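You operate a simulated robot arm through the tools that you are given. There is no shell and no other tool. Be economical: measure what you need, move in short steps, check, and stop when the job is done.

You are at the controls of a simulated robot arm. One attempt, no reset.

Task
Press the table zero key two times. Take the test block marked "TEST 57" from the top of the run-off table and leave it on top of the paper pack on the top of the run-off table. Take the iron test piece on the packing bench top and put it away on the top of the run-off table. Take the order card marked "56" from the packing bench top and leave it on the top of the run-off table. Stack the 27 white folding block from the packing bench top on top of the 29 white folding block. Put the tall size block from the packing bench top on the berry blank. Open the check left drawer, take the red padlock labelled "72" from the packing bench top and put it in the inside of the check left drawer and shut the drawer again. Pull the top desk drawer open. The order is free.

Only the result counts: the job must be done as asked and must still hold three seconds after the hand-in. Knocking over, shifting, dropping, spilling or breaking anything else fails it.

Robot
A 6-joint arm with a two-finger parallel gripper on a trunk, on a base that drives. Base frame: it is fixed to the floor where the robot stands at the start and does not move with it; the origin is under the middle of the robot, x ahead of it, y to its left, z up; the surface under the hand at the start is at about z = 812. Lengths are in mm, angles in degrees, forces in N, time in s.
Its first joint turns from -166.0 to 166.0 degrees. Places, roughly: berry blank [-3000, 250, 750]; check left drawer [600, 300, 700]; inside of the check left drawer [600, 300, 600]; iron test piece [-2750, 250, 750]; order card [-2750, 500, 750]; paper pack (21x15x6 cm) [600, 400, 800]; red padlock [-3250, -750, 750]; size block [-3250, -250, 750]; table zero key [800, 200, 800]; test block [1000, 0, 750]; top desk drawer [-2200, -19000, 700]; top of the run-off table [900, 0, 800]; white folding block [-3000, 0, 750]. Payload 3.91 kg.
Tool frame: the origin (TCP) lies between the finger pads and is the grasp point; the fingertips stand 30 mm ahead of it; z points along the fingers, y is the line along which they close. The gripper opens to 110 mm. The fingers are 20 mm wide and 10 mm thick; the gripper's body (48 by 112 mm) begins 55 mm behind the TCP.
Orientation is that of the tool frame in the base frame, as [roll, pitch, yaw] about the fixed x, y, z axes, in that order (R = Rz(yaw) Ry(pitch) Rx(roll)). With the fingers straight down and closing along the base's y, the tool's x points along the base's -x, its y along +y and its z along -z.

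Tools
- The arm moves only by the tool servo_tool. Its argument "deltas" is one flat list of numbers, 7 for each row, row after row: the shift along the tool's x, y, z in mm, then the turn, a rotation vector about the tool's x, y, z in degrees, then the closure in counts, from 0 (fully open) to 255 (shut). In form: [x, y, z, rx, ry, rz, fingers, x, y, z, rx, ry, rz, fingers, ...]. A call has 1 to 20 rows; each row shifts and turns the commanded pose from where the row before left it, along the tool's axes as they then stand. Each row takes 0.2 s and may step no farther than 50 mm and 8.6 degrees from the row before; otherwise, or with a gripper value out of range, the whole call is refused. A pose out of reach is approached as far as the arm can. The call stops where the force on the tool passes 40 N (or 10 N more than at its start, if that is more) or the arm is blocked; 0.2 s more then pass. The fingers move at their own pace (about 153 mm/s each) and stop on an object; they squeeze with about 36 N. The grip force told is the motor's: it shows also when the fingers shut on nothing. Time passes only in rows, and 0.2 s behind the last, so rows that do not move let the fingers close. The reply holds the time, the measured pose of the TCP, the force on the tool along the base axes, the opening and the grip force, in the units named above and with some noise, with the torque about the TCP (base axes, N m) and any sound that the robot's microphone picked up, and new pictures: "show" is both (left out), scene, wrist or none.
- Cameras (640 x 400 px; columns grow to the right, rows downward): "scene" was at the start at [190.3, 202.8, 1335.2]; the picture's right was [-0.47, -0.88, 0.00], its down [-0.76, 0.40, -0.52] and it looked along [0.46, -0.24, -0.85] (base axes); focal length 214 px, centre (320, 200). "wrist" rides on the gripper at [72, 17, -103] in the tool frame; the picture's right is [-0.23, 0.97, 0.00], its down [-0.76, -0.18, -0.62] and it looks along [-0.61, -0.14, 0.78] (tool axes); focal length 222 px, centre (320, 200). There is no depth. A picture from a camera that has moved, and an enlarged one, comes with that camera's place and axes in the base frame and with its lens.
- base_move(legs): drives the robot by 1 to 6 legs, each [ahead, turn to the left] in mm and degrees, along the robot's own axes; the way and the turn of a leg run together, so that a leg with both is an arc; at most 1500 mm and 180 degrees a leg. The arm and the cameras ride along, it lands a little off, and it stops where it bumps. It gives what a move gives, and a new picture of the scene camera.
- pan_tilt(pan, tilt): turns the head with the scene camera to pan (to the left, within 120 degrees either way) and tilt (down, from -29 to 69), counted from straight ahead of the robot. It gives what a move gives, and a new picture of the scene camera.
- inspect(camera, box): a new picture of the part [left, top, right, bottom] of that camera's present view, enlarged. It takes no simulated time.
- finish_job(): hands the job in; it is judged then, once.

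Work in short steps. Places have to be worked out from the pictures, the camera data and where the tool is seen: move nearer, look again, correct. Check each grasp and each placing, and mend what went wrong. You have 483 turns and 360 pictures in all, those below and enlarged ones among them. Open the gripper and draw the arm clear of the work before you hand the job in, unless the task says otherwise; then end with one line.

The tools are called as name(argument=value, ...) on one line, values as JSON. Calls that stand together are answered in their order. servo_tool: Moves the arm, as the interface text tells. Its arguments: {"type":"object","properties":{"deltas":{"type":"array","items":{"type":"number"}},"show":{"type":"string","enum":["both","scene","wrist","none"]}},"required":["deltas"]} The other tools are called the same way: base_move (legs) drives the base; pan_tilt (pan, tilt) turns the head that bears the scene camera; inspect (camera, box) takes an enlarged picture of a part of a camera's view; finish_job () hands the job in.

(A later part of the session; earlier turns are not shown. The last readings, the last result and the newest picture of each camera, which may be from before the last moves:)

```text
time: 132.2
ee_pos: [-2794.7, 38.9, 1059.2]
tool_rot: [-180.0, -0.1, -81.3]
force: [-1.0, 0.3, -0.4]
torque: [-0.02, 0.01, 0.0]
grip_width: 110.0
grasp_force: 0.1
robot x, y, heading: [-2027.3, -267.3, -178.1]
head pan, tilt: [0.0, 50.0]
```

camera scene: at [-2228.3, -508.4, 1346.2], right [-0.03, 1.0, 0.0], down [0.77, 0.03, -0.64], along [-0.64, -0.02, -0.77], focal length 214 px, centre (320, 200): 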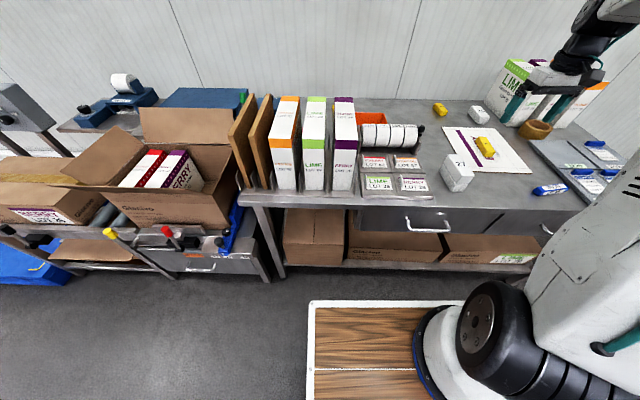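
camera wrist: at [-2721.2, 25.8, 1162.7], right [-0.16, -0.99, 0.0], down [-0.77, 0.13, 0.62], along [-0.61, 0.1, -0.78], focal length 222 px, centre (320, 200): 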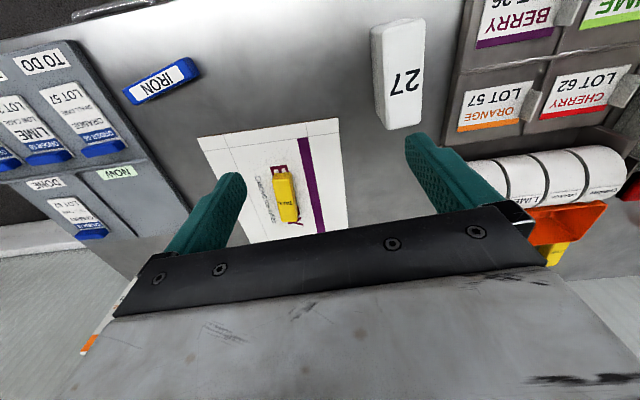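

Rotation done. I move over the iron piece and lower to about z 960.

servo_tool(deltas=[-42, -16, 18, 0, 0, 0, 0, -42, -16, 18, 0, 0, 0, 0, -42, -16, 18, 0, 0, 0, 0, -42, -16, 18, 0, 0, 0, 0, -42, -16, 18, 0, 0, 0, 0])

```text
time: 133.4
ee_pos: [-2749.2, 260.0, 970.4]
tool_rot: [179.9, 0.1, -81.1]
force: [-0.6, -0.4, 0.8]
torque: [0.02, -0.01, 0.01]
grip_width: 109.9
grasp_force: 0.1
robot x, y, heading: [-2024.7, -269.5, -178.3]
head pan, tilt: [0.0, 50.0]
camera scene: at [-2228.3, -508.4, 1346.2], right [-0.03, 1.0, 0.0], down [0.77, 0.03, -0.64], along [-0.64, -0.02, -0.77], focal length 214 px, centre (320, 200)
camera wrist: at [-2753.8, 186.1, 1074.5], right [-1.0, 0.07, 0.0], down [0.06, 0.78, 0.62], along [0.05, 0.62, -0.78], focal length 222 px, centre (320, 200)
```

scene: 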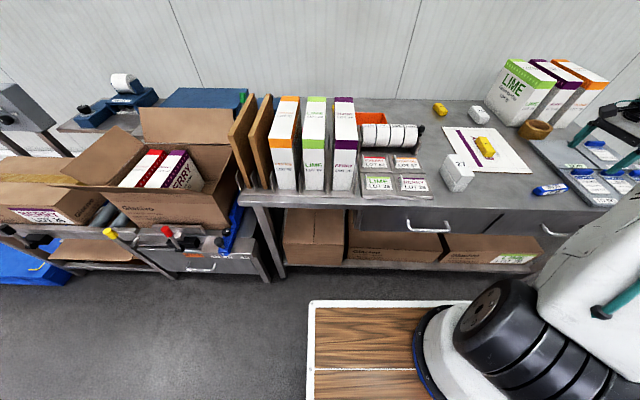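
wrist: 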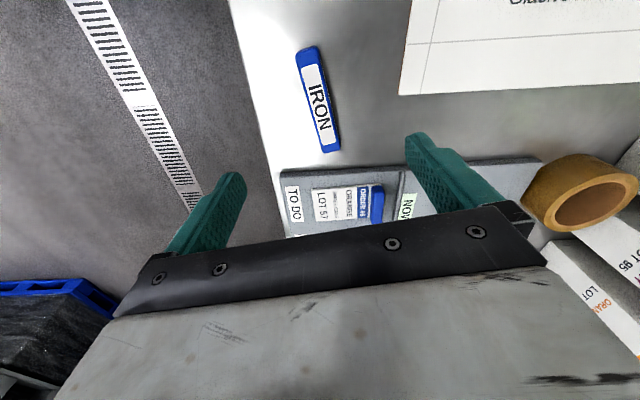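

The iron piece centre is (-2750, 258), just under the gripper. I lower and grip.

servo_tool(deltas=[0, 0, 45, 0, 0, 0, 0, 0, 0, 45, 0, 0, 0, 0, 0, 0, 30, 0, 0, 0, 0, 0, 0, 8, 0, 0, 0, 0, 0, 0, 5, 0, 0, 0, 0], show="wrist")

```text
time: 134.6
ee_pos: [-2750.8, 261.8, 837.2]
tool_rot: [-180.0, 0.0, -81.1]
force: [0.1, -1.0, -0.7]
torque: [0.02, -0.02, 0.0]
grip_width: 109.9
grasp_force: 0.0
robot x, y, heading: [-2030.3, -266.0, -178.2]
head pan, tilt: [0.0, 50.0]
camera wrist: at [-2755.2, 186.0, 940.4], right [-1.0, 0.07, 0.0], down [0.06, 0.78, 0.62], along [0.05, 0.62, -0.78], focal length 222 px, centre (320, 200)
```

wrist: 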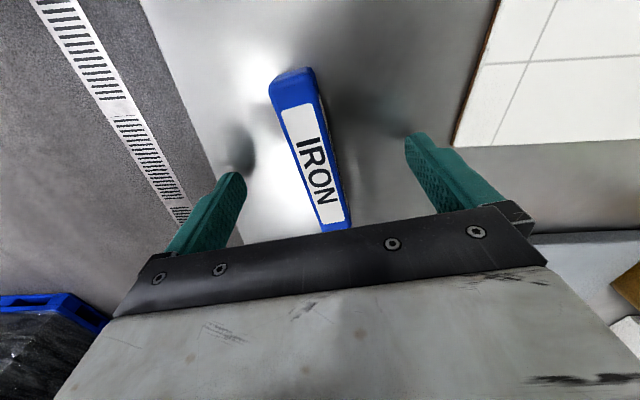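

Fingers straddle the piece; I close and lift.

servo_tool(deltas=[0, 0, 3, 0, 0, 0, 0, 0, 0, 0, 0, 0, 0, 255, 0, 0, 0, 0, 0, 0, 255, 0, 0, 0, 0, 0, 0, 255, 0, 0, 0, 0, 0, 0, 255], show="none")

servo_tool(deltas=[0, 0, -15, 0, 0, 0, 255, 0, 0, -40, 0, 0, 0, 255, 0, 0, -45, 0, 0, 0, 255, 0, 0, -45, 0, 0, 0, 255, 0, 0, -45, 0, 0, 0, 255, 0, 0, -45, 0, 0, 0, 255], show="wrist")

```text
time: 135.8
ee_pos: [-2750.3, 260.1, 833.9]
tool_rot: [-179.9, 0.0, -81.1]
force: [0.3, 0.0, -0.1]
torque: [-0.02, 0.02, -0.02]
grip_width: 23.0
grasp_force: 35.6
robot x, y, heading: [-2026.7, -268.3, -178.2]
head pan, tilt: [0.0, 50.0]
```

```text
time: 137.2
ee_pos: [-2746.8, 259.2, 1067.9]
tool_rot: [179.9, -0.1, -81.1]
force: [-0.7, 0.2, -0.9]
torque: [-0.01, -0.03, -0.02]
grip_width: 22.7
grasp_force: 35.6
robot x, y, heading: [-2030.3, -270.3, -177.9]
head pan, tilt: [0.0, 50.0]
camera wrist: at [-2751.7, 184.0, 1171.6], right [-1.0, 0.07, 0.0], down [0.06, 0.78, 0.62], along [0.05, 0.62, -0.78], focal length 222 px, centre (320, 200)
```

wrist: 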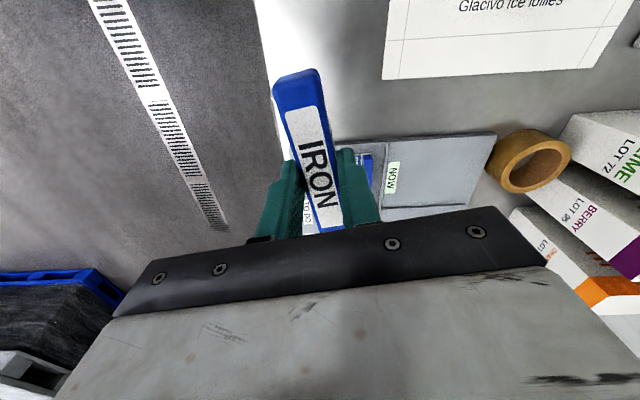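

The iron piece is held. I centre the arm in front of the robot, then drive to the run-off table's front-left.

servo_tool(deltas=[46, 2, -5, 0, 0, 0, 255, 46, 2, -5, 0, 0, 0, 255, 46, 2, -5, 0, 0, 0, 255, 46, 2, -5, 0, 0, 0, 255, 46, 2, -5, 0, 0, 0, 255, 46, 2, -5, 0, 0, 0, 255, 46, 2, -5, 0, 0, 0, 255, 46, 2, -5, 0, 0, 0, 255, 46, 2, -5, 0, 0, 0, 255, 46, 2, -5, 0, 0, 0, 255], show="none")

base_move(legs=[[-500, 0], [0, -162], [1500, 0], [0, -20]])

```text
time: 139.4
ee_pos: [-2695.6, -194.7, 1120.8]
tool_rot: [180.0, 0.0, -81.1]
force: [-0.1, 0.6, -0.9]
torque: [-0.03, 0.03, 0.0]
grip_width: 22.7
grasp_force: 35.6
robot x, y, heading: [-2028.5, -266.5, -178.0]
head pan, tilt: [0.0, 50.0]
```

```text
time: 157.3
ee_pos: [593.2, 154.3, 1120.5]
tool_rot: [179.9, 0.0, 97.1]
force: [0.4, 0.1, -0.8]
torque: [0.03, -0.03, -0.01]
grip_width: 22.8
grasp_force: 36.0
robot x, y, heading: [-67.8, 249.7, -0.2]
head pan, tilt: [0.0, 50.0]
camera scene: at [135.5, 482.5, 1346.2], right [0.0, -1.0, 0.0], down [-0.77, 0.0, -0.64], along [0.64, 0.0, -0.77], focal length 214 px, centre (320, 200)
```

scene: 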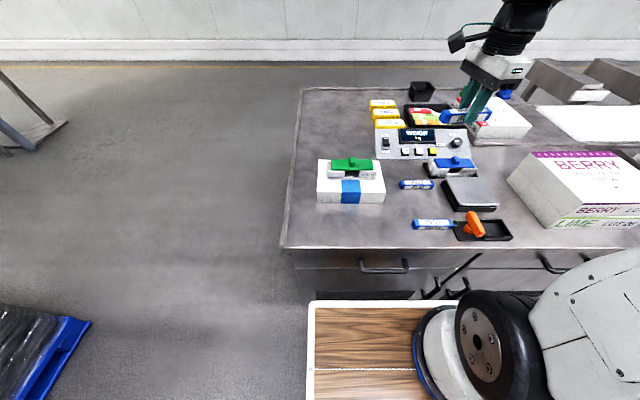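

I'm at the table front. Free space lies behind the pack; I carry the iron piece over (810, 470) and look.

servo_tool(deltas=[36, 32, 0, 0, 0, 0, 255, 36, 32, 0, 0, 0, 0, 255, 36, 32, 0, 0, 0, 0, 255, 36, 32, 0, 0, 0, 0, 255, 36, 32, 0, 0, 0, 0, 255, 36, 32, 0, 0, 0, 0, 255, 36, 32, 0, 0, 0, 0, 255, 36, 32, 0, 0, 0, 0, 255, 0, 0, 45, 0, 0, 0, 255, 0, 0, 45, 0, 0, 0, 255, 0, 0, 45, 0, 0, 0, 255, 0, 0, 45, 0, 0, 0, 255])

```text
time: 159.9
ee_pos: [811.1, 470.0, 940.9]
tool_rot: [179.9, 0.0, 97.2]
force: [0.0, 0.2, -0.7]
torque: [-0.01, -0.02, -0.02]
grip_width: 23.1
grasp_force: 36.1
robot x, y, heading: [-68.8, 251.9, -0.0]
head pan, tilt: [0.0, 50.0]
camera scene: at [135.3, 482.5, 1346.3], right [0.0, -1.0, 0.0], down [-0.77, 0.0, -0.64], along [0.64, 0.0, -0.77], focal length 214 px, centre (320, 200)
camera wrist: at [818.8, 542.8, 1044.0], right [0.99, -0.11, 0.0], down [-0.08, -0.78, 0.62], along [-0.07, -0.62, -0.78], focal length 222 px, centre (320, 200)
```

scene: 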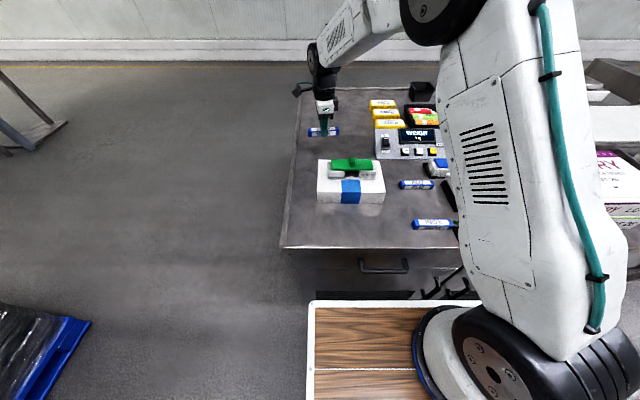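
wrist: 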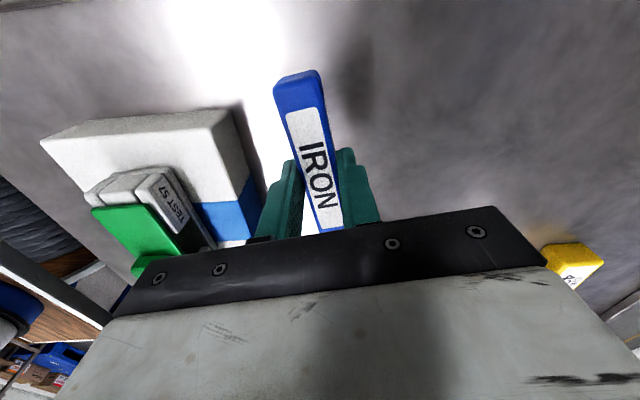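

Below is clear. I lower to about 860 and creep to contact.

servo_tool(deltas=[0, 0, 40, 0, 0, 0, 255, 0, 0, 35, 0, 0, 0, 255, 0, 0, 6, 0, 0, 0, 255, 0, 0, 0, 0, 0, 0, 255], show="none")

servo_tool(deltas=[0, 0, 3, 0, 0, 0, 255, 0, 0, 2, 0, 0, 0, 255, 0, 0, 2, 0, 0, 0, 255], show="none")

servo_tool(deltas=[0, 0, 1.5, 0, 0, 0, 255, 0, 0, 1.5, 0, 0, 0, 255], show="none")

```text
time: 160.9
ee_pos: [811.0, 472.6, 859.6]
tool_rot: [-180.0, 0.1, 97.1]
force: [0.5, 0.2, 0.5]
torque: [0.02, 0.01, -0.03]
grip_width: 22.8
grasp_force: 36.3
robot x, y, heading: [-74.3, 245.0, 0.0]
head pan, tilt: [0.0, 50.0]
```

```text
time: 161.7
ee_pos: [812.0, 471.7, 853.0]
tool_rot: [-180.0, 0.2, 97.1]
force: [-0.6, -0.3, -0.7]
torque: [0.01, 0.01, 0.02]
grip_width: 22.9
grasp_force: 35.8
robot x, y, heading: [-73.1, 249.7, 0.1]
head pan, tilt: [0.0, 50.0]
```

```text
time: 162.3
ee_pos: [811.3, 471.9, 849.2]
tool_rot: [-180.0, 0.0, 97.2]
force: [0.3, 0.0, -0.4]
torque: [0.01, 0.0, -0.04]
grip_width: 23.2
grasp_force: 35.6
robot x, y, heading: [-67.2, 246.5, -0.1]
head pan, tilt: [0.0, 50.0]
```

servo_tool(deltas=[0, 0, 1.5, 0, 0, 0, 255, 0, 0, 1.5, 0, 0, 0, 255], show="none")

servo_tool(deltas=[0, 0, 1.5, 0, 0, 0, 255, 0, 0, 1, 0, 0, 0, 255], show="wrist")

```text
time: 162.9
ee_pos: [812.7, 470.4, 845.2]
tool_rot: [180.0, -0.1, 97.1]
force: [0.4, 0.7, -0.6]
torque: [0.02, 0.03, -0.02]
grip_width: 23.1
grasp_force: 35.8
robot x, y, heading: [-72.0, 247.5, 0.1]
head pan, tilt: [0.0, 50.0]
```

```text
time: 163.5
ee_pos: [812.3, 472.5, 845.3]
tool_rot: [179.8, 0.0, 97.1]
force: [-0.4, 0.1, 20.2]
torque: [-0.65, 0.04, -0.01]
grip_width: 22.8
grasp_force: 35.9
robot x, y, heading: [-72.3, 249.2, 0.2]
head pan, tilt: [0.0, 50.0]
camera wrist: at [820.5, 543.6, 949.1], right [0.99, -0.11, 0.0], down [-0.09, -0.78, 0.62], along [-0.06, -0.62, -0.78], focal length 222 px, centre (320, 200)
```

wrist: 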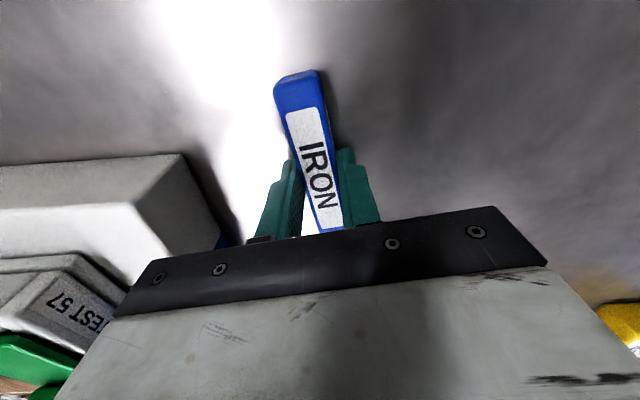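

Contact with 20 N. I ease up 1 mm, open partially, and rise.

servo_tool(deltas=[0, 0, -1, 0, 0, 0, 255, 0, 0, 0, 0, 0, 0, 190, 0, 0, 0, 0, 0, 0, 140, 0, 0, 0, 0, 0, 0, 140, 0, 0, -30, 0, 0, 0, 140, 0, 0, -45, 0, 0, 0, 140, 0, 0, -45, 0, 0, 0, 0, 0, 0, -45, 0, 0, 0, 0, 0, 0, -45, 0, 0, 0, 0, 0, 0, -45, 0, 0, 0, 0])

```text
time: 165.7
ee_pos: [812.8, 470.3, 1097.5]
tool_rot: [-179.9, 0.0, 97.1]
force: [-0.1, 0.0, -0.1]
torque: [0.0, 0.02, -0.02]
grip_width: 110.0
grasp_force: 0.2
robot x, y, heading: [-70.7, 249.4, -0.0]
head pan, tilt: [0.0, 50.0]
camera scene: at [135.8, 482.7, 1346.1], right [0.0, -1.0, 0.0], down [-0.77, 0.0, -0.64], along [0.64, 0.0, -0.77], focal length 214 px, centre (320, 200)
camera wrist: at [821.7, 542.5, 1201.6], right [0.99, -0.11, 0.0], down [-0.08, -0.78, 0.62], along [-0.07, -0.62, -0.78], focal length 222 px, centre (320, 200)
```

scene: 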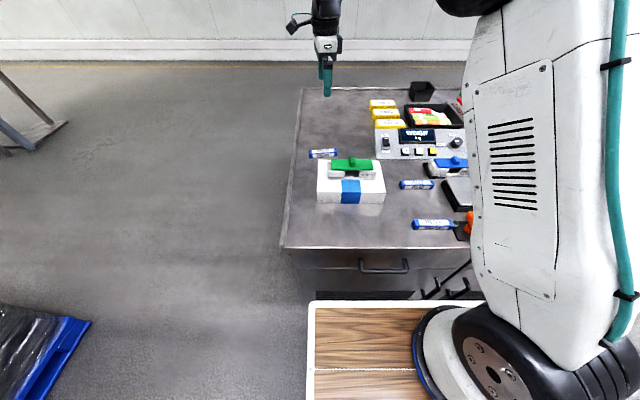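
wrist: 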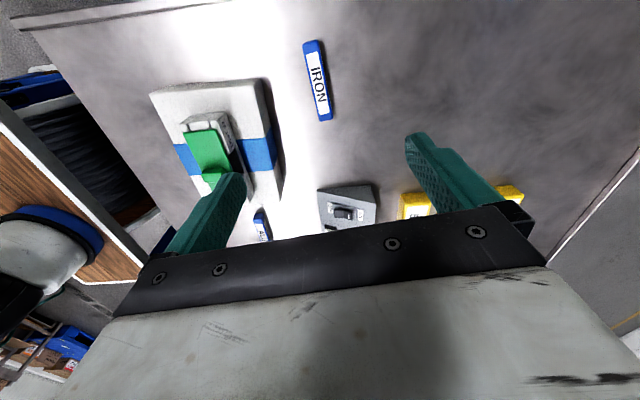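

Iron piece is on the run-off table. I centre the arm and drive back to the bench, aiming for the order cards.

servo_tool(deltas=[-27, -40, -7, 0, 0, 0, 0, -27, -40, -7, 0, 0, 0, 0, -27, -40, -7, 0, 0, 0, 0, -27, -40, -7, 0, 0, 0, 0, -27, -40, -7, 0, 0, 0, 0, -27, -40, -7, 0, 0, 0, 0, -27, -40, -7, 0, 0, 0, 0], show="none")

base_move(legs=[[-400, 0], [0, 177], [1450, 0], [0, 3]])

```text
time: 167.3
ee_pos: [560.1, 247.9, 1153.8]
tool_rot: [-179.9, 0.0, 97.1]
force: [0.5, 0.4, -1.0]
torque: [-0.01, 0.02, -0.02]
grip_width: 109.9
grasp_force: 0.0
robot x, y, heading: [-73.2, 246.8, 0.2]
head pan, tilt: [0.0, 50.0]
```

```text
time: 184.3
ee_pos: [-2571.6, 492.1, 1155.7]
tool_rot: [-179.9, 0.0, -88.5]
force: [-0.2, 0.4, -0.6]
torque: [0.0, 0.01, 0.05]
grip_width: 110.0
grasp_force: 0.1
robot x, y, heading: [-1942.5, 429.5, 174.3]
head pan, tilt: [0.0, 50.0]
camera scene: at [-2171.3, 215.5, 1346.2], right [0.1, 1.0, 0.0], down [0.76, -0.07, -0.64], along [-0.64, 0.06, -0.77], focal length 214 px, centre (320, 200)
```

scene: 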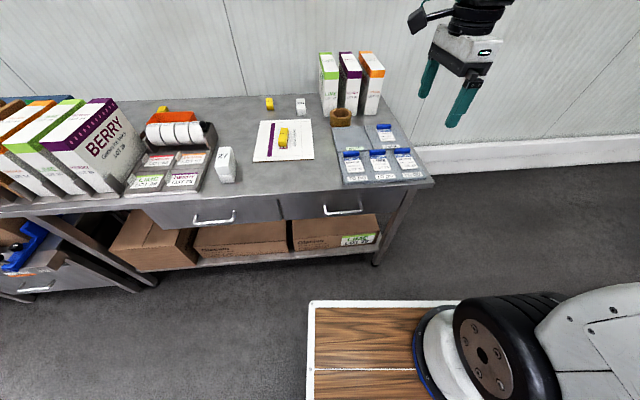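

Now I enlarge the card rack to find the one marked 56.

inspect(camera="scene", box=[320, 110, 440, 195])

inspect(camera="scene", box=[335, 145, 425, 190])

```text
4.71 times, centred on (380, 152) of scene
camera zoom: at [-2171.3, 215.5, 1346.2], right [0.1, 1.0, 0.0], down [0.76, -0.07, -0.64], along [-0.64, 0.06, -0.77], focal length 1009 px, centre (38, 424)
```

zoom: 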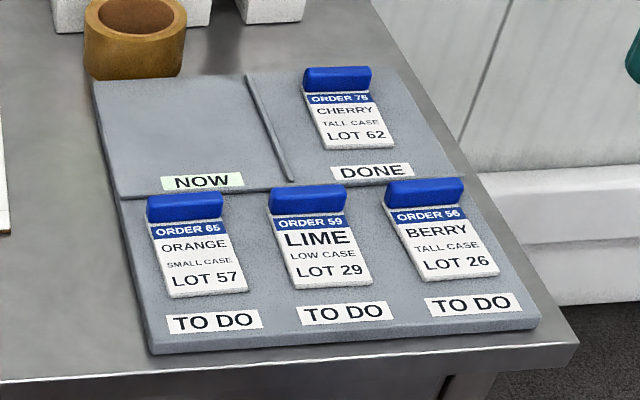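

```text
7.11 times, centred on (380, 168) of scene
camera zoom: at [-2171.3, 215.5, 1346.2], right [0.1, 1.0, 0.0], down [0.76, -0.07, -0.64], along [-0.64, 0.06, -0.77], focal length 1525 px, centre (-107, 431)
```

zoom: 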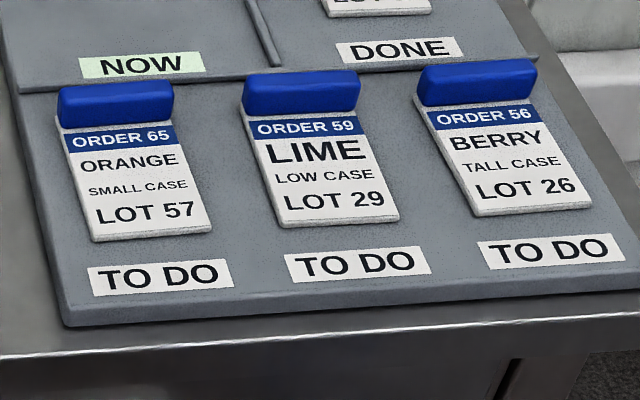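

Card 56 is the rightmost; its blue grip bar is near (-2811, 594). I move the gripper above it for a wrist view.

servo_tool(deltas=[-18, 36, 20, 0, 0, 0, 0, -18, 36, 20, 0, 0, 0, 0, -18, 36, 20, 0, 0, 0, 0, -18, 36, 20, 0, 0, 0, 0, -18, 36, 20, 0, 0, 0, 0, -18, 36, 20, 0, 0, 0, 0])

```text
time: 185.7
ee_pos: [-2790.5, 593.6, 1034.7]
tool_rot: [179.9, 0.1, -88.4]
force: [0.2, 0.1, 1.5]
torque: [0.03, 0.04, 0.0]
grip_width: 110.0
grasp_force: 0.0
robot x, y, heading: [-1940.2, 431.0, 174.2]
head pan, tilt: [0.0, 50.0]
camera scene: at [-2170.7, 215.3, 1346.3], right [0.1, 1.0, 0.0], down [0.76, -0.07, -0.64], along [-0.64, 0.06, -0.77], focal length 214 px, centre (320, 200)
camera wrist: at [-2805.1, 519.4, 1138.1], right [-0.98, 0.2, 0.0], down [0.16, 0.77, 0.62], along [0.12, 0.61, -0.78], focal length 222 px, centre (320, 200)
```

scene: 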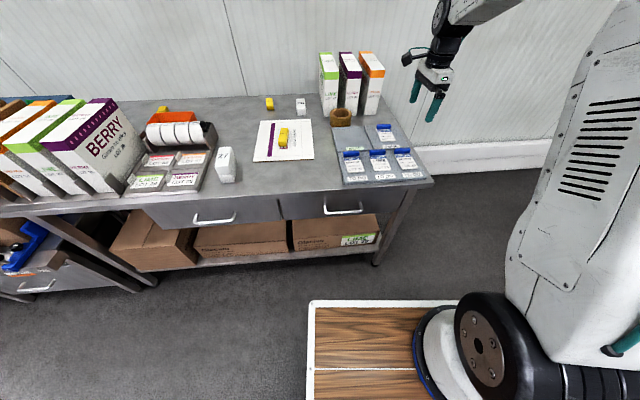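
wrist: 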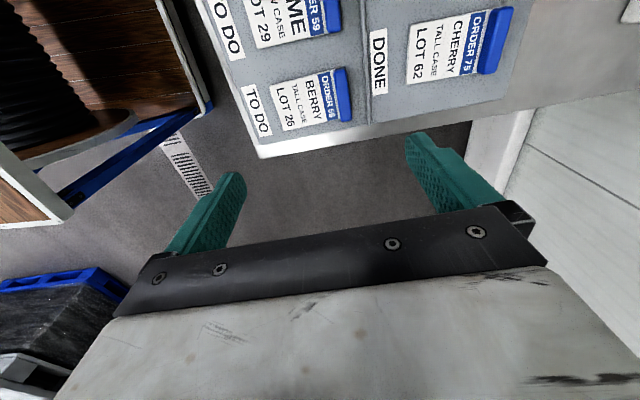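

Bar centre ≈(-2822, 598), 70 mm long along y. I centre on it and lower to about 930.

servo_tool(deltas=[-5, 32, 20, 0, 0, -2.4, 0, 0, 0, 45, 0, 0, 0, 0, 0, 0, 35, 0, 0, 0, 0], show="wrist")

```text
time: 186.5
ee_pos: [-2822.8, 598.1, 936.9]
tool_rot: [180.0, 0.1, -86.0]
force: [0.3, 0.2, 0.9]
torque: [0.01, 0.01, -0.02]
grip_width: 109.6
grasp_force: 0.1
robot x, y, heading: [-1943.2, 431.6, 174.6]
head pan, tilt: [0.0, 50.0]
camera wrist: at [-2835.0, 523.9, 1040.3], right [-0.99, 0.16, 0.0], down [0.12, 0.77, 0.62], along [0.1, 0.62, -0.78], focal length 222 px, centre (320, 200)
```

wrist: 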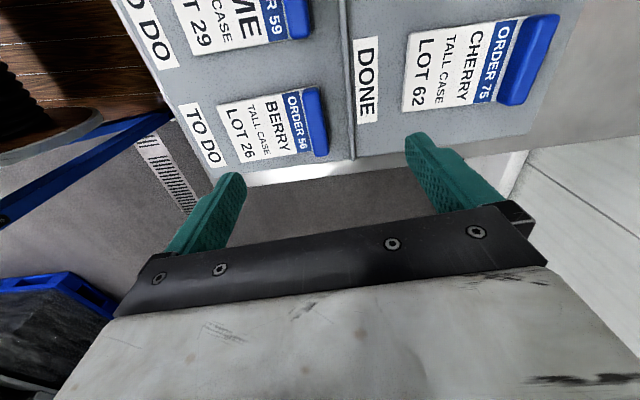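

Bar centre is (-2820, 600). I preset the opening to about 45 mm and lower so the tips straddle the bar just above the divider.

servo_tool(deltas=[-2, -3, 0, 0, 0, 0, 150, 0, 0, 40, 0, 0, 0, 150, 0, 0, 25, 0, 0, 0, 150, 0, 0, 10, 0, 0, 0, 150], show="wrist")

```text
time: 187.5
ee_pos: [-2819.8, 601.9, 862.2]
tool_rot: [179.9, 0.1, -85.9]
force: [-0.4, -0.1, -0.3]
torque: [0.0, 0.05, 0.0]
grip_width: 45.2
grasp_force: 0.0
robot x, y, heading: [-1944.9, 429.9, 174.7]
head pan, tilt: [0.0, 50.0]
camera wrist: at [-2831.6, 526.4, 964.8], right [-0.99, 0.16, 0.0], down [0.12, 0.77, 0.62], along [0.1, 0.62, -0.78], focal length 222 px, centre (320, 200)
```

wrist: 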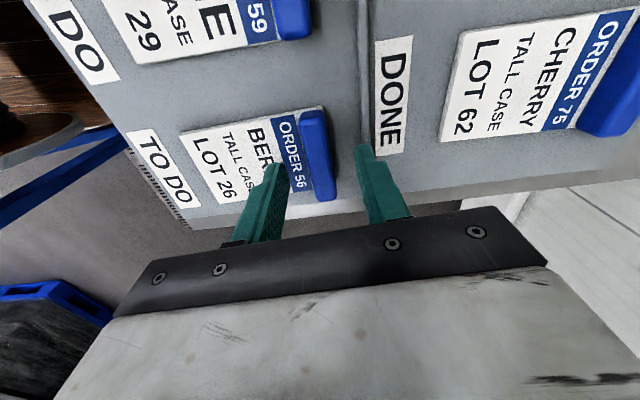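

Bar lies between the fingers. I creep down 12 mm and close.

servo_tool(deltas=[0, 0, 5, 0, 0, 0, 150, 0, 0, 4, 0, 0, 0, 150, 0, 0, 3, 0, 0, 0, 150, 0, 0, 0, 0, 0, 0, 150], show="wrist")

```text
time: 188.5
ee_pos: [-2819.7, 599.2, 852.7]
tool_rot: [179.8, 0.1, -86.0]
force: [0.5, -1.0, 21.8]
torque: [-0.28, 0.66, 0.03]
grip_width: 45.0
grasp_force: 0.0
robot x, y, heading: [-1941.3, 430.0, 174.6]
head pan, tilt: [0.0, 50.0]
camera wrist: at [-2831.4, 525.6, 955.0], right [-0.99, 0.16, 0.0], down [0.13, 0.77, 0.62], along [0.1, 0.62, -0.78], focal length 222 px, centre (320, 200)
```

wrist: 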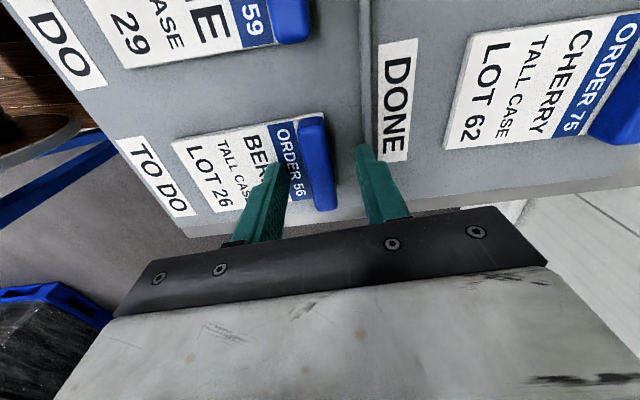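

Something touches at tip z≈823 (divider or card). I lift 2 mm and close.

servo_tool(deltas=[0, 0, -3, 0, 0, 0, 150, 0, 0, 0, 0, 0, 0, 255, 0, 0, 0, 0, 0, 0, 255, 0, 0, 0, 0, 0, 0, 255], show="wrist")

```text
time: 189.5
ee_pos: [-2818.7, 600.5, 850.9]
tool_rot: [-179.9, 0.0, -86.0]
force: [1.7, 0.1, 0.2]
torque: [-0.01, 0.03, 0.02]
grip_width: 14.9
grasp_force: 36.0
robot x, y, heading: [-1940.7, 429.2, 174.4]
head pan, tilt: [0.0, 50.0]
camera wrist: at [-2830.7, 525.6, 955.3], right [-0.99, 0.16, 0.0], down [0.12, 0.77, 0.62], along [0.1, 0.62, -0.78], focal length 222 px, centre (320, 200)
```

wrist: 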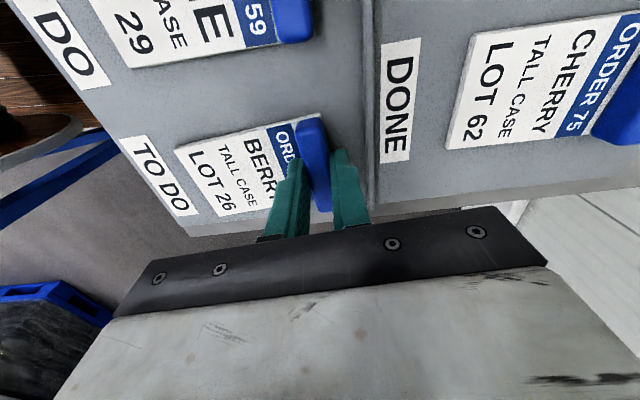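

Gripped the bar at 14.9 mm. I lift gently and check.

servo_tool(deltas=[0, 0, -10, 0, 0, 0, 255, 0, 0, -25, 0, 0, 0, 255, 0, 0, -40, 0, 0, 0, 255, 0, 0, -40, 0, 0, 0, 255])

```text
time: 190.5
ee_pos: [-2821.0, 600.7, 965.3]
tool_rot: [-179.9, 0.0, -86.0]
force: [0.7, -0.4, -1.6]
torque: [0.01, -0.01, 0.01]
grip_width: 14.6
grasp_force: 35.7
robot x, y, heading: [-1942.0, 430.8, 174.7]
head pan, tilt: [0.0, 50.0]
camera scene: at [-2171.8, 215.6, 1346.2], right [0.1, 1.0, 0.0], down [0.76, -0.07, -0.64], along [-0.64, 0.06, -0.77], focal length 214 px, centre (320, 200)
camera wrist: at [-2832.5, 525.9, 1069.1], right [-0.99, 0.16, 0.0], down [0.12, 0.77, 0.62], along [0.1, 0.62, -0.78], focal length 222 px, centre (320, 200)
```

scene: 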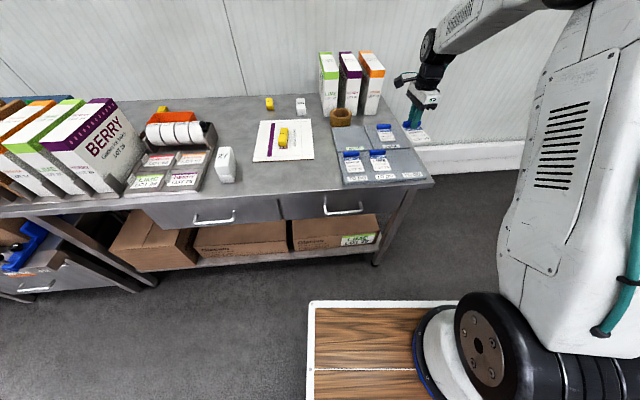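
wrist: 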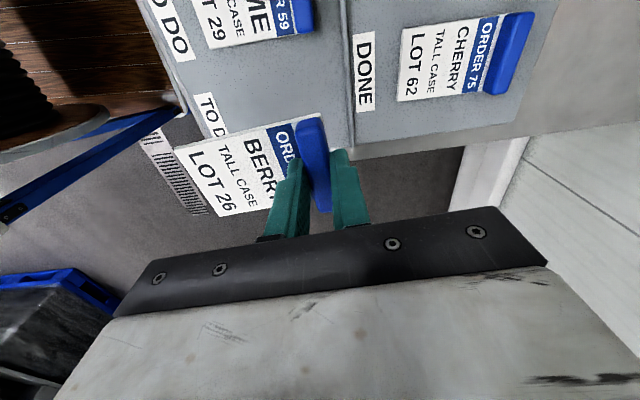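

The card is held. I raise and centre the arm, then drive back to the run-off table.

servo_tool(deltas=[0, 0, -40, 0, 0, 0, 255, 24, -35, -20, 0, 0, 0, 255, 24, -35, -20, 0, 0, 0, 255, 24, -35, -20, 0, 0, 0, 255, 24, -35, -20, 0, 0, 0, 255, 24, -35, -20, 0, 0, 0, 255, 24, -35, -20, 0, 0, 0, 255], show="none")

base_move(legs=[[-400, 0], [0, 180], [1480, 0], [0, 5.5]])

```text
time: 192.1
ee_pos: [-2602.0, 470.1, 1127.5]
tool_rot: [-180.0, 0.0, -86.0]
force: [0.0, 0.6, -0.9]
torque: [0.0, -0.01, 0.0]
grip_width: 14.9
grasp_force: 36.2
robot x, y, heading: [-1943.7, 431.5, 174.4]
head pan, tilt: [0.0, 50.0]
```

```text
time: 209.4
ee_pos: [592.1, 290.2, 1129.0]
tool_rot: [-179.9, -0.1, 100.5]
force: [0.1, -0.2, -0.9]
torque: [0.01, 0.03, 0.02]
grip_width: 15.0
grasp_force: 36.5
robot x, y, heading: [-68.3, 255.3, 0.9]
head pan, tilt: [0.0, 50.0]
camera scene: at [136.3, 493.9, 1346.2], right [0.02, -1.0, 0.0], down [-0.77, -0.01, -0.64], along [0.64, 0.01, -0.77], focal length 214 px, centre (320, 200)
```

scene: 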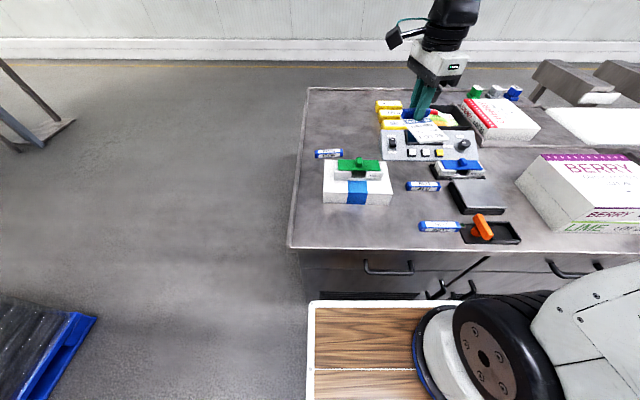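

At the table front again. Free gap: y 305–385, x 750–870, between console and iron piece. I square the yaw to 90° and bring the card bar over (850, 345).

servo_tool(deltas=[0, 0, 0, 0, 0, 5.2, 255, 0, 0, 0, 0, 0, 5.3, 255, 9, 43, 0, 0, 0, 0, 255, 9, 43, 0, 0, 0, 0, 255, 9, 43, 0, 0, 0, 0, 255, 9, 43, 0, 0, 0, 0, 255, 9, 43, 0, 0, 0, 0, 255, 9, 43, 0, 0, 0, 0, 255, 0, 0, 45, 0, 0, 0, 255, 0, 0, 45, 0, 0, 0, 255, 0, 0, 45, 0, 0, 0, 255])

```text
time: 211.8
ee_pos: [852.3, 344.5, 993.3]
tool_rot: [179.8, 0.0, 89.9]
force: [0.3, 0.9, -0.1]
torque: [0.01, -0.04, -0.01]
grip_width: 14.6
grasp_force: 35.8
robot x, y, heading: [-66.7, 255.8, 1.1]
head pan, tilt: [0.0, 50.0]
camera scene: at [136.0, 493.9, 1346.3], right [0.02, -1.0, 0.0], down [-0.77, -0.01, -0.64], along [0.64, 0.01, -0.77], focal length 214 px, centre (320, 200)
camera wrist: at [868.4, 416.5, 1096.8], right [0.97, -0.23, 0.0], down [-0.18, -0.76, 0.62], along [-0.14, -0.61, -0.78], focal length 222 px, centre (320, 200)
```

scene: 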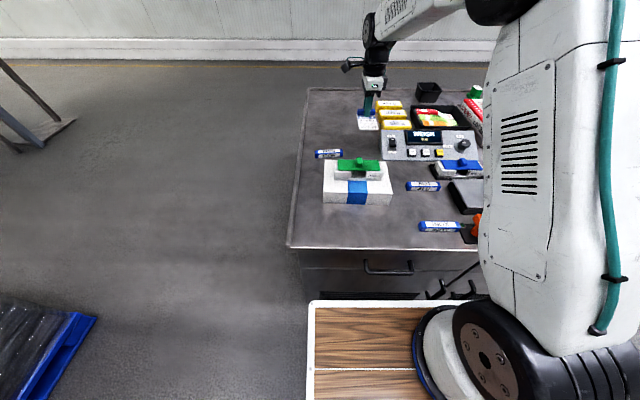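
wrist: 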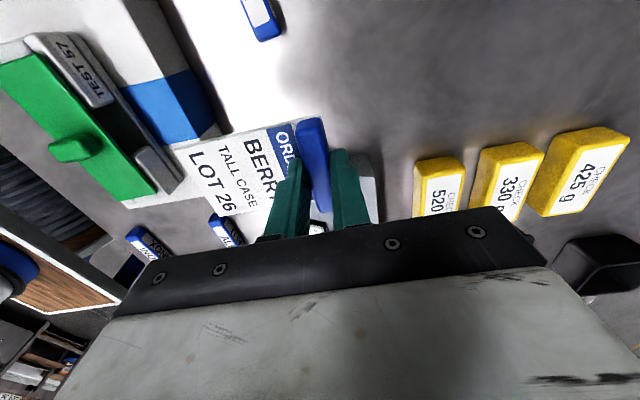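

Clear below. I lower to about 868, then creep.

servo_tool(deltas=[0, 0, 45, 0, 0, 0, 255, 0, 0, 45, 0, 0, 0, 255, 0, 0, 30, 0, 0, 0, 255, 0, 0, 5, 0, 0, 0, 255], show="wrist")

servo_tool(deltas=[0, 0, 2, 0, 0, 0, 255, 0, 0, 2, 0, 0, 0, 255, 0, 0, 1, 0, 0, 0, 255], show="none")

```text
time: 212.8
ee_pos: [849.5, 345.2, 865.7]
tool_rot: [-179.9, 0.0, 90.0]
force: [-0.2, -0.4, -0.6]
torque: [0.01, -0.02, -0.02]
grip_width: 15.1
grasp_force: 36.1
robot x, y, heading: [-68.5, 258.5, 0.9]
head pan, tilt: [0.0, 50.0]
camera wrist: at [867.3, 416.3, 969.8], right [0.97, -0.23, 0.0], down [-0.18, -0.76, 0.62], along [-0.14, -0.61, -0.78], focal length 222 px, centre (320, 200)
```

wrist: 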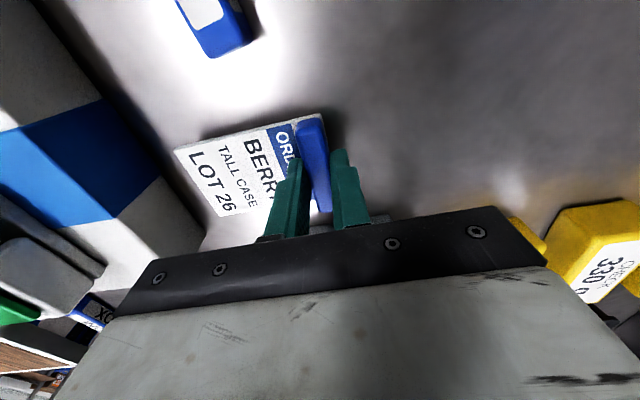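

```text
time: 213.6
ee_pos: [850.6, 343.2, 862.9]
tool_rot: [-179.9, 0.0, 90.0]
force: [1.3, 0.3, -0.4]
torque: [0.01, -0.04, 0.02]
grip_width: 14.6
grasp_force: 36.2
robot x, y, heading: [-66.8, 257.3, 1.0]
head pan, tilt: [0.0, 50.0]
```

servo_tool(deltas=[0, 0, 2, 0, 0, 0, 255, 0, 0, 1.5, 0, 0, 0, 255], show="none")

servo_tool(deltas=[0, 0, 1.5, 0, 0, 0, 255, 0, 0, 1.5, 0, 0, 0, 255], show="none")

servo_tool(deltas=[0, 0, 1, 0, 0, 0, 255, 0, 0, 1, 0, 0, 0, 255], show="wrist")

```text
time: 214.2
ee_pos: [849.4, 342.7, 859.5]
tool_rot: [-180.0, 0.0, 89.9]
force: [0.0, 0.6, -0.1]
torque: [-0.01, -0.01, 0.0]
grip_width: 15.0
grasp_force: 36.3
robot x, y, heading: [-68.5, 256.8, 1.0]
head pan, tilt: [0.0, 50.0]
```

```text
time: 214.8
ee_pos: [850.3, 343.0, 856.2]
tool_rot: [180.0, 0.0, 90.0]
force: [0.7, 0.5, -0.7]
torque: [0.0, 0.01, 0.0]
grip_width: 15.0
grasp_force: 36.2
robot x, y, heading: [-66.9, 258.6, 1.0]
head pan, tilt: [0.0, 50.0]
```

```text
time: 215.4
ee_pos: [850.8, 341.4, 854.1]
tool_rot: [-180.0, 0.0, 90.1]
force: [-0.4, 0.0, -0.2]
torque: [0.01, 0.01, -0.04]
grip_width: 14.7
grasp_force: 36.4
robot x, y, heading: [-68.5, 256.0, 0.9]
head pan, tilt: [0.0, 50.0]
camera wrist: at [867.4, 413.5, 957.1], right [0.97, -0.23, 0.0], down [-0.18, -0.76, 0.62], along [-0.14, -0.61, -0.78], focal length 222 px, centre (320, 200)
```

wrist: 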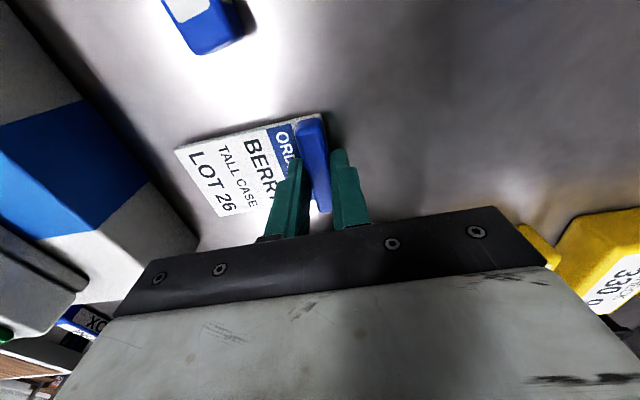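

Still not in contact; I continue down.

servo_tool(deltas=[0, 0, 1.5, 0, 0, 0, 255, 0, 0, 1.5, 0, 0, 0, 255], show="none")

servo_tool(deltas=[0, 0, 1.5, 0, 0, 0, 255, 0, 0, 1.5, 0, 0, 0, 255], show="none")

servo_tool(deltas=[0, 0, 1, 0, 0, 0, 255, 0, 0, 1, 0, 0, 0, 255], show="none")

```text
time: 216.0
ee_pos: [849.6, 343.7, 850.2]
tool_rot: [180.0, 0.0, 90.1]
force: [-0.1, 0.0, 0.1]
torque: [-0.03, -0.01, -0.01]
grip_width: 14.7
grasp_force: 36.4
robot x, y, heading: [-67.6, 257.0, 0.7]
head pan, tilt: [0.0, 50.0]
```

```text
time: 216.6
ee_pos: [849.1, 344.4, 848.6]
tool_rot: [-179.9, 0.0, 90.0]
force: [-0.7, -0.5, 0.1]
torque: [-0.02, 0.01, -0.02]
grip_width: 14.7
grasp_force: 35.8
robot x, y, heading: [-66.1, 256.0, 0.8]
head pan, tilt: [0.0, 50.0]
```

```text
time: 217.2
ee_pos: [850.1, 344.6, 847.0]
tool_rot: [179.9, -0.1, 90.0]
force: [-1.9, 0.7, 3.5]
torque: [0.08, 0.06, 0.02]
grip_width: 14.5
grasp_force: 35.5
robot x, y, heading: [-64.4, 254.6, 0.9]
head pan, tilt: [0.0, 50.0]
```

First contact. I open the fingers slightly and rise.

servo_tool(deltas=[0, 0, 1, 0, 0, 0, 255, 0, 0, 0, 0, 0, 0, 215, 0, 0, 0, 0, 0, 0, 170, 0, 0, 0, 0, 0, 0, 170, 0, 0, -30, 0, 0, 0, 170, 0, 0, -45, 0, 0, 0, 170, 0, 0, -45, 0, 0, 0, 0, 0, 0, -45, 0, 0, 0, 0, 0, -20, -40, 0, 0, 0, 0, 0, -20, -40, 0, 0, 0, 0])

```text
time: 219.4
ee_pos: [814.6, 342.0, 1088.8]
tool_rot: [-179.8, 0.0, 90.0]
force: [-0.2, 0.5, -1.2]
torque: [-0.01, 0.06, 0.0]
grip_width: 110.1
grasp_force: 0.0
robot x, y, heading: [-66.1, 256.0, 1.1]
head pan, tilt: [0.0, 50.0]
camera scene: at [136.9, 494.0, 1346.1], right [0.02, -1.0, 0.0], down [-0.77, -0.01, -0.64], along [0.64, 0.01, -0.77], focal length 214 px, centre (320, 200)
camera wrist: at [832.7, 413.5, 1192.4], right [0.97, -0.23, 0.0], down [-0.18, -0.76, 0.62], along [-0.14, -0.61, -0.78], focal length 222 px, centre (320, 200)
```

scene: 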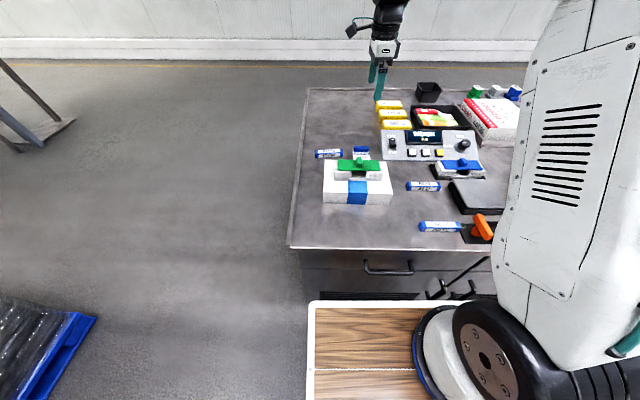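
wrist: 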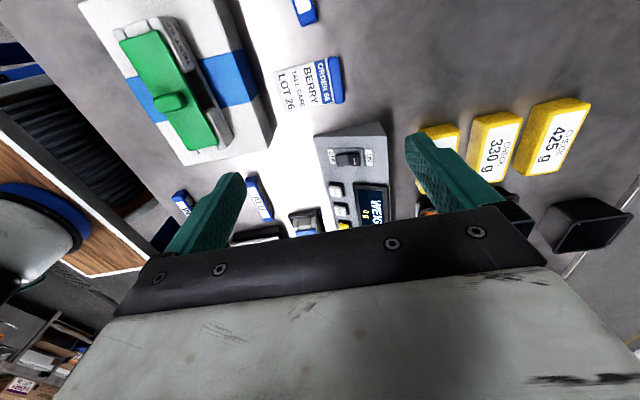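

Card 56 is on the table. The left drawer's handle is at about (395, 286, 698); I back the robot off 430 mm so I can grip it with the tool tilted horizontal.

base_move(legs=[[-430, 0]])

inspect(camera="scene", box=[250, 80, 500, 250])

```text
time: 222.1
ee_pos: [369.4, 335.3, 1090.3]
tool_rot: [-180.0, 0.0, 90.1]
force: [-0.2, 0.0, -1.4]
torque: [0.0, 0.02, -0.01]
grip_width: 110.1
grasp_force: 0.0
robot x, y, heading: [-511.5, 247.0, 1.2]
head pan, tilt: [0.0, 50.0]
camera scene: at [-309.5, 486.7, 1346.2], right [0.02, -1.0, 0.0], down [-0.77, -0.01, -0.64], along [0.64, 0.01, -0.77], focal length 214 px, centre (320, 200)
```

scene: 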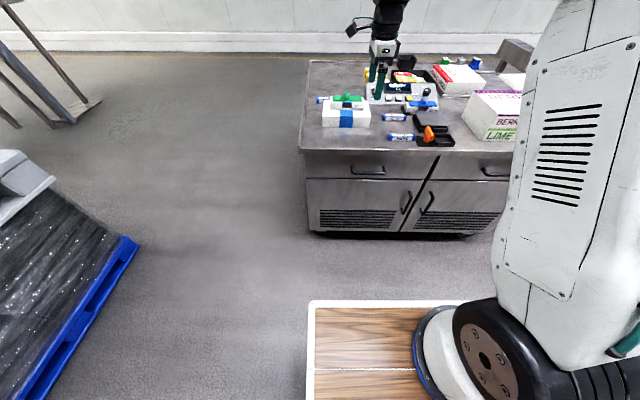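

```text
2.35 times, centred on (375, 165) of scene
camera zoom: at [-309.5, 486.7, 1346.2], right [0.02, -1.0, 0.0], down [-0.77, -0.01, -0.64], along [0.64, 0.01, -0.77], focal length 505 px, centre (191, 282)
```

zoom: 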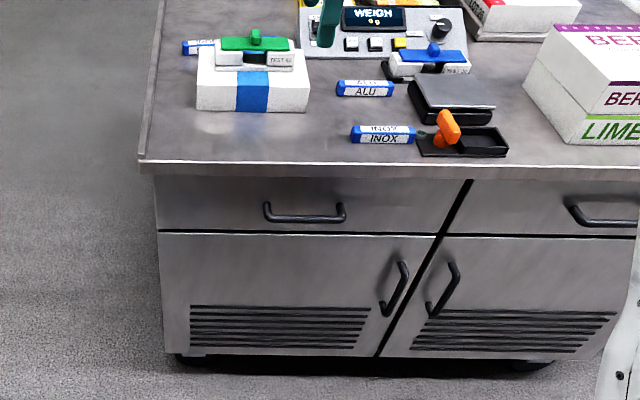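

Triangulated handle bar at about (397, 283, 693). I tilt the tool 70° toward horizontal in place.

servo_tool(deltas=[0, -20, 0, 0, 0, 0, 110, 0, -20, 0, -7.8, 0, 0, 110, 0, 0, 0, -7.8, 0, 0, 110, 0, 0, 0, -7.8, 0, 0, 110, 0, 0, 0, -7.8, 0, 0, 110, 0, 0, 0, -7.8, 0, 0, 110, 0, 0, 0, -7.8, 0, 0, 110, 0, 0, 0, -7.8, 0, 0, 110, 0, 0, 0, -7.8, 0, 0, 110, 0, 0, 0, -7.6, 0, 0, 110])

```text
time: 224.3
ee_pos: [334.2, 331.8, 1113.4]
tool_rot: [126.6, 0.0, 90.4]
force: [-0.4, -0.6, 0.1]
torque: [0.0, 0.01, -0.02]
grip_width: 62.6
grasp_force: 0.1
out of reach, approached as far as the arm can: row 8, 9, 10
robot x, y, heading: [-510.5, 247.7, 0.9]
head pan, tilt: [0.0, 50.0]
camera scene: at [-309.5, 486.7, 1346.2], right [0.02, -1.0, 0.0], down [-0.77, -0.01, -0.64], along [0.64, 0.01, -0.77], focal length 214 px, centre (320, 200)
camera wrist: at [261.5, 403.0, 1188.8], right [0.58, -0.22, 0.78], down [-0.6, -0.76, 0.23], along [0.55, -0.6, -0.58], focal length 222 px, centre (320, 200)
```

scene: 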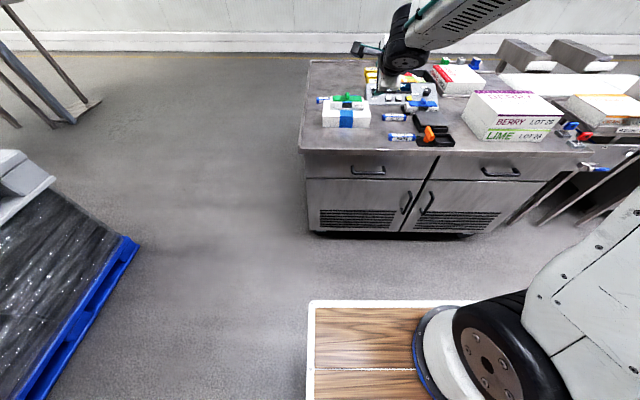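
wrist: 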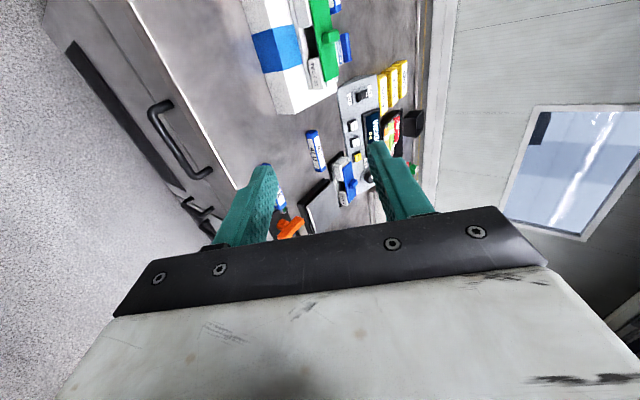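

The arm could not fully tilt at this height (53° now). I move down a bit to see how the command resolves.

servo_tool(deltas=[-20, -40, 10, 0, 0, 0, 110, -20, -40, 10, 0, 0, 0, 110, -10, -40, 10, 0, 0, 0, 110], show="none")

```text
time: 225.1
ee_pos: [304.8, 269.7, 1093.0]
tool_rot: [128.1, 0.0, 90.5]
force: [0.6, 0.4, 0.2]
torque: [0.01, 0.01, 0.0]
grip_width: 62.4
grasp_force: 0.1
out of reach, approached as far as the arm can: row 1, 2, 3
robot x, y, heading: [-509.2, 249.2, 0.9]
head pan, tilt: [0.0, 50.0]
```

Still limited. I reduce the commanded tilt to about 45°.

servo_tool(deltas=[0, 0, 0, 8.3, 0, 0, 110, 0, 0, 0, 8.3, 0, 0, 110, 0, 0, 0, 8.4, 0, 0, 110], show="scene")

```text
time: 225.9
ee_pos: [301.3, 273.8, 1057.0]
tool_rot: [151.5, 0.0, 90.3]
force: [0.4, 0.1, -0.8]
torque: [0.01, 0.01, -0.02]
grip_width: 62.7
grasp_force: 0.0
robot x, y, heading: [-513.2, 247.3, 1.1]
head pan, tilt: [0.0, 50.0]
camera scene: at [-309.7, 486.6, 1346.3], right [0.02, -1.0, 0.0], down [-0.77, -0.01, -0.64], along [0.64, 0.01, -0.77], focal length 214 px, centre (320, 200)
```

scene: 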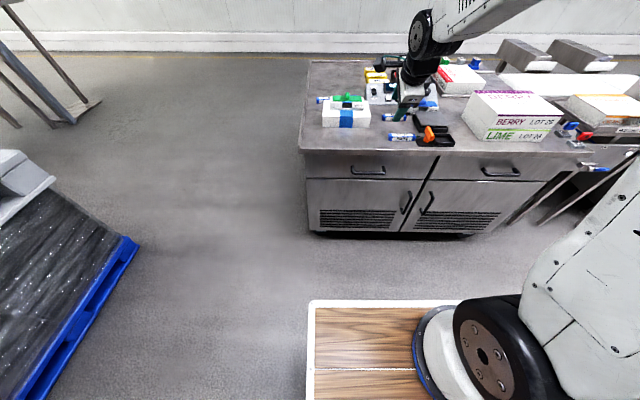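

The command re-anchors at the actual pose: now 28° tilt. I descend straight down in front of the table by about 280 mm.

servo_tool(deltas=[2, -20, 37, 0, 0, 0, 110, 2, -20, 37, 0, 0, 0, 110, 2, -20, 37, 0, 0, 0, 110, 2, -20, 37, 0, 0, 0, 110, 1, -20, 37, 0, 0, 0, 110, 0, -20, 37, 0, 0, 0, 110, 0, -20, 37, 0, 0, 0, 110], show="scene")

```text
time: 227.5
ee_pos: [323.8, 286.3, 802.9]
tool_rot: [153.7, -1.2, 90.9]
force: [0.7, -0.6, 0.2]
torque: [-0.05, 0.04, 0.01]
grip_width: 62.4
grasp_force: 0.1
out of reach, approached as far as the arm can: row 6, 7
robot x, y, heading: [-511.4, 248.1, 1.0]
head pan, tilt: [0.0, 50.0]
camera scene: at [-309.5, 486.6, 1346.2], right [0.02, -1.0, 0.0], down [-0.77, -0.01, -0.64], along [0.64, 0.01, -0.77], focal length 214 px, centre (320, 200)
```

scene: 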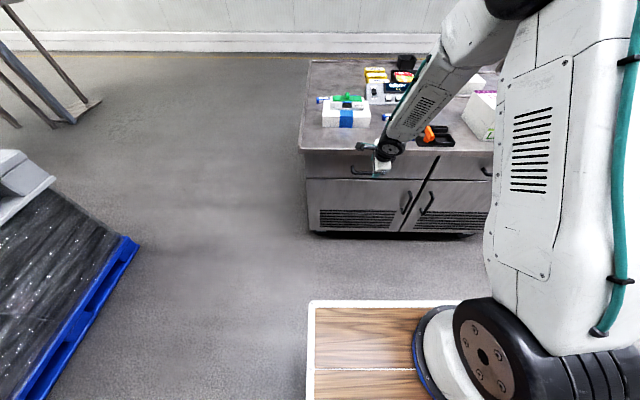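

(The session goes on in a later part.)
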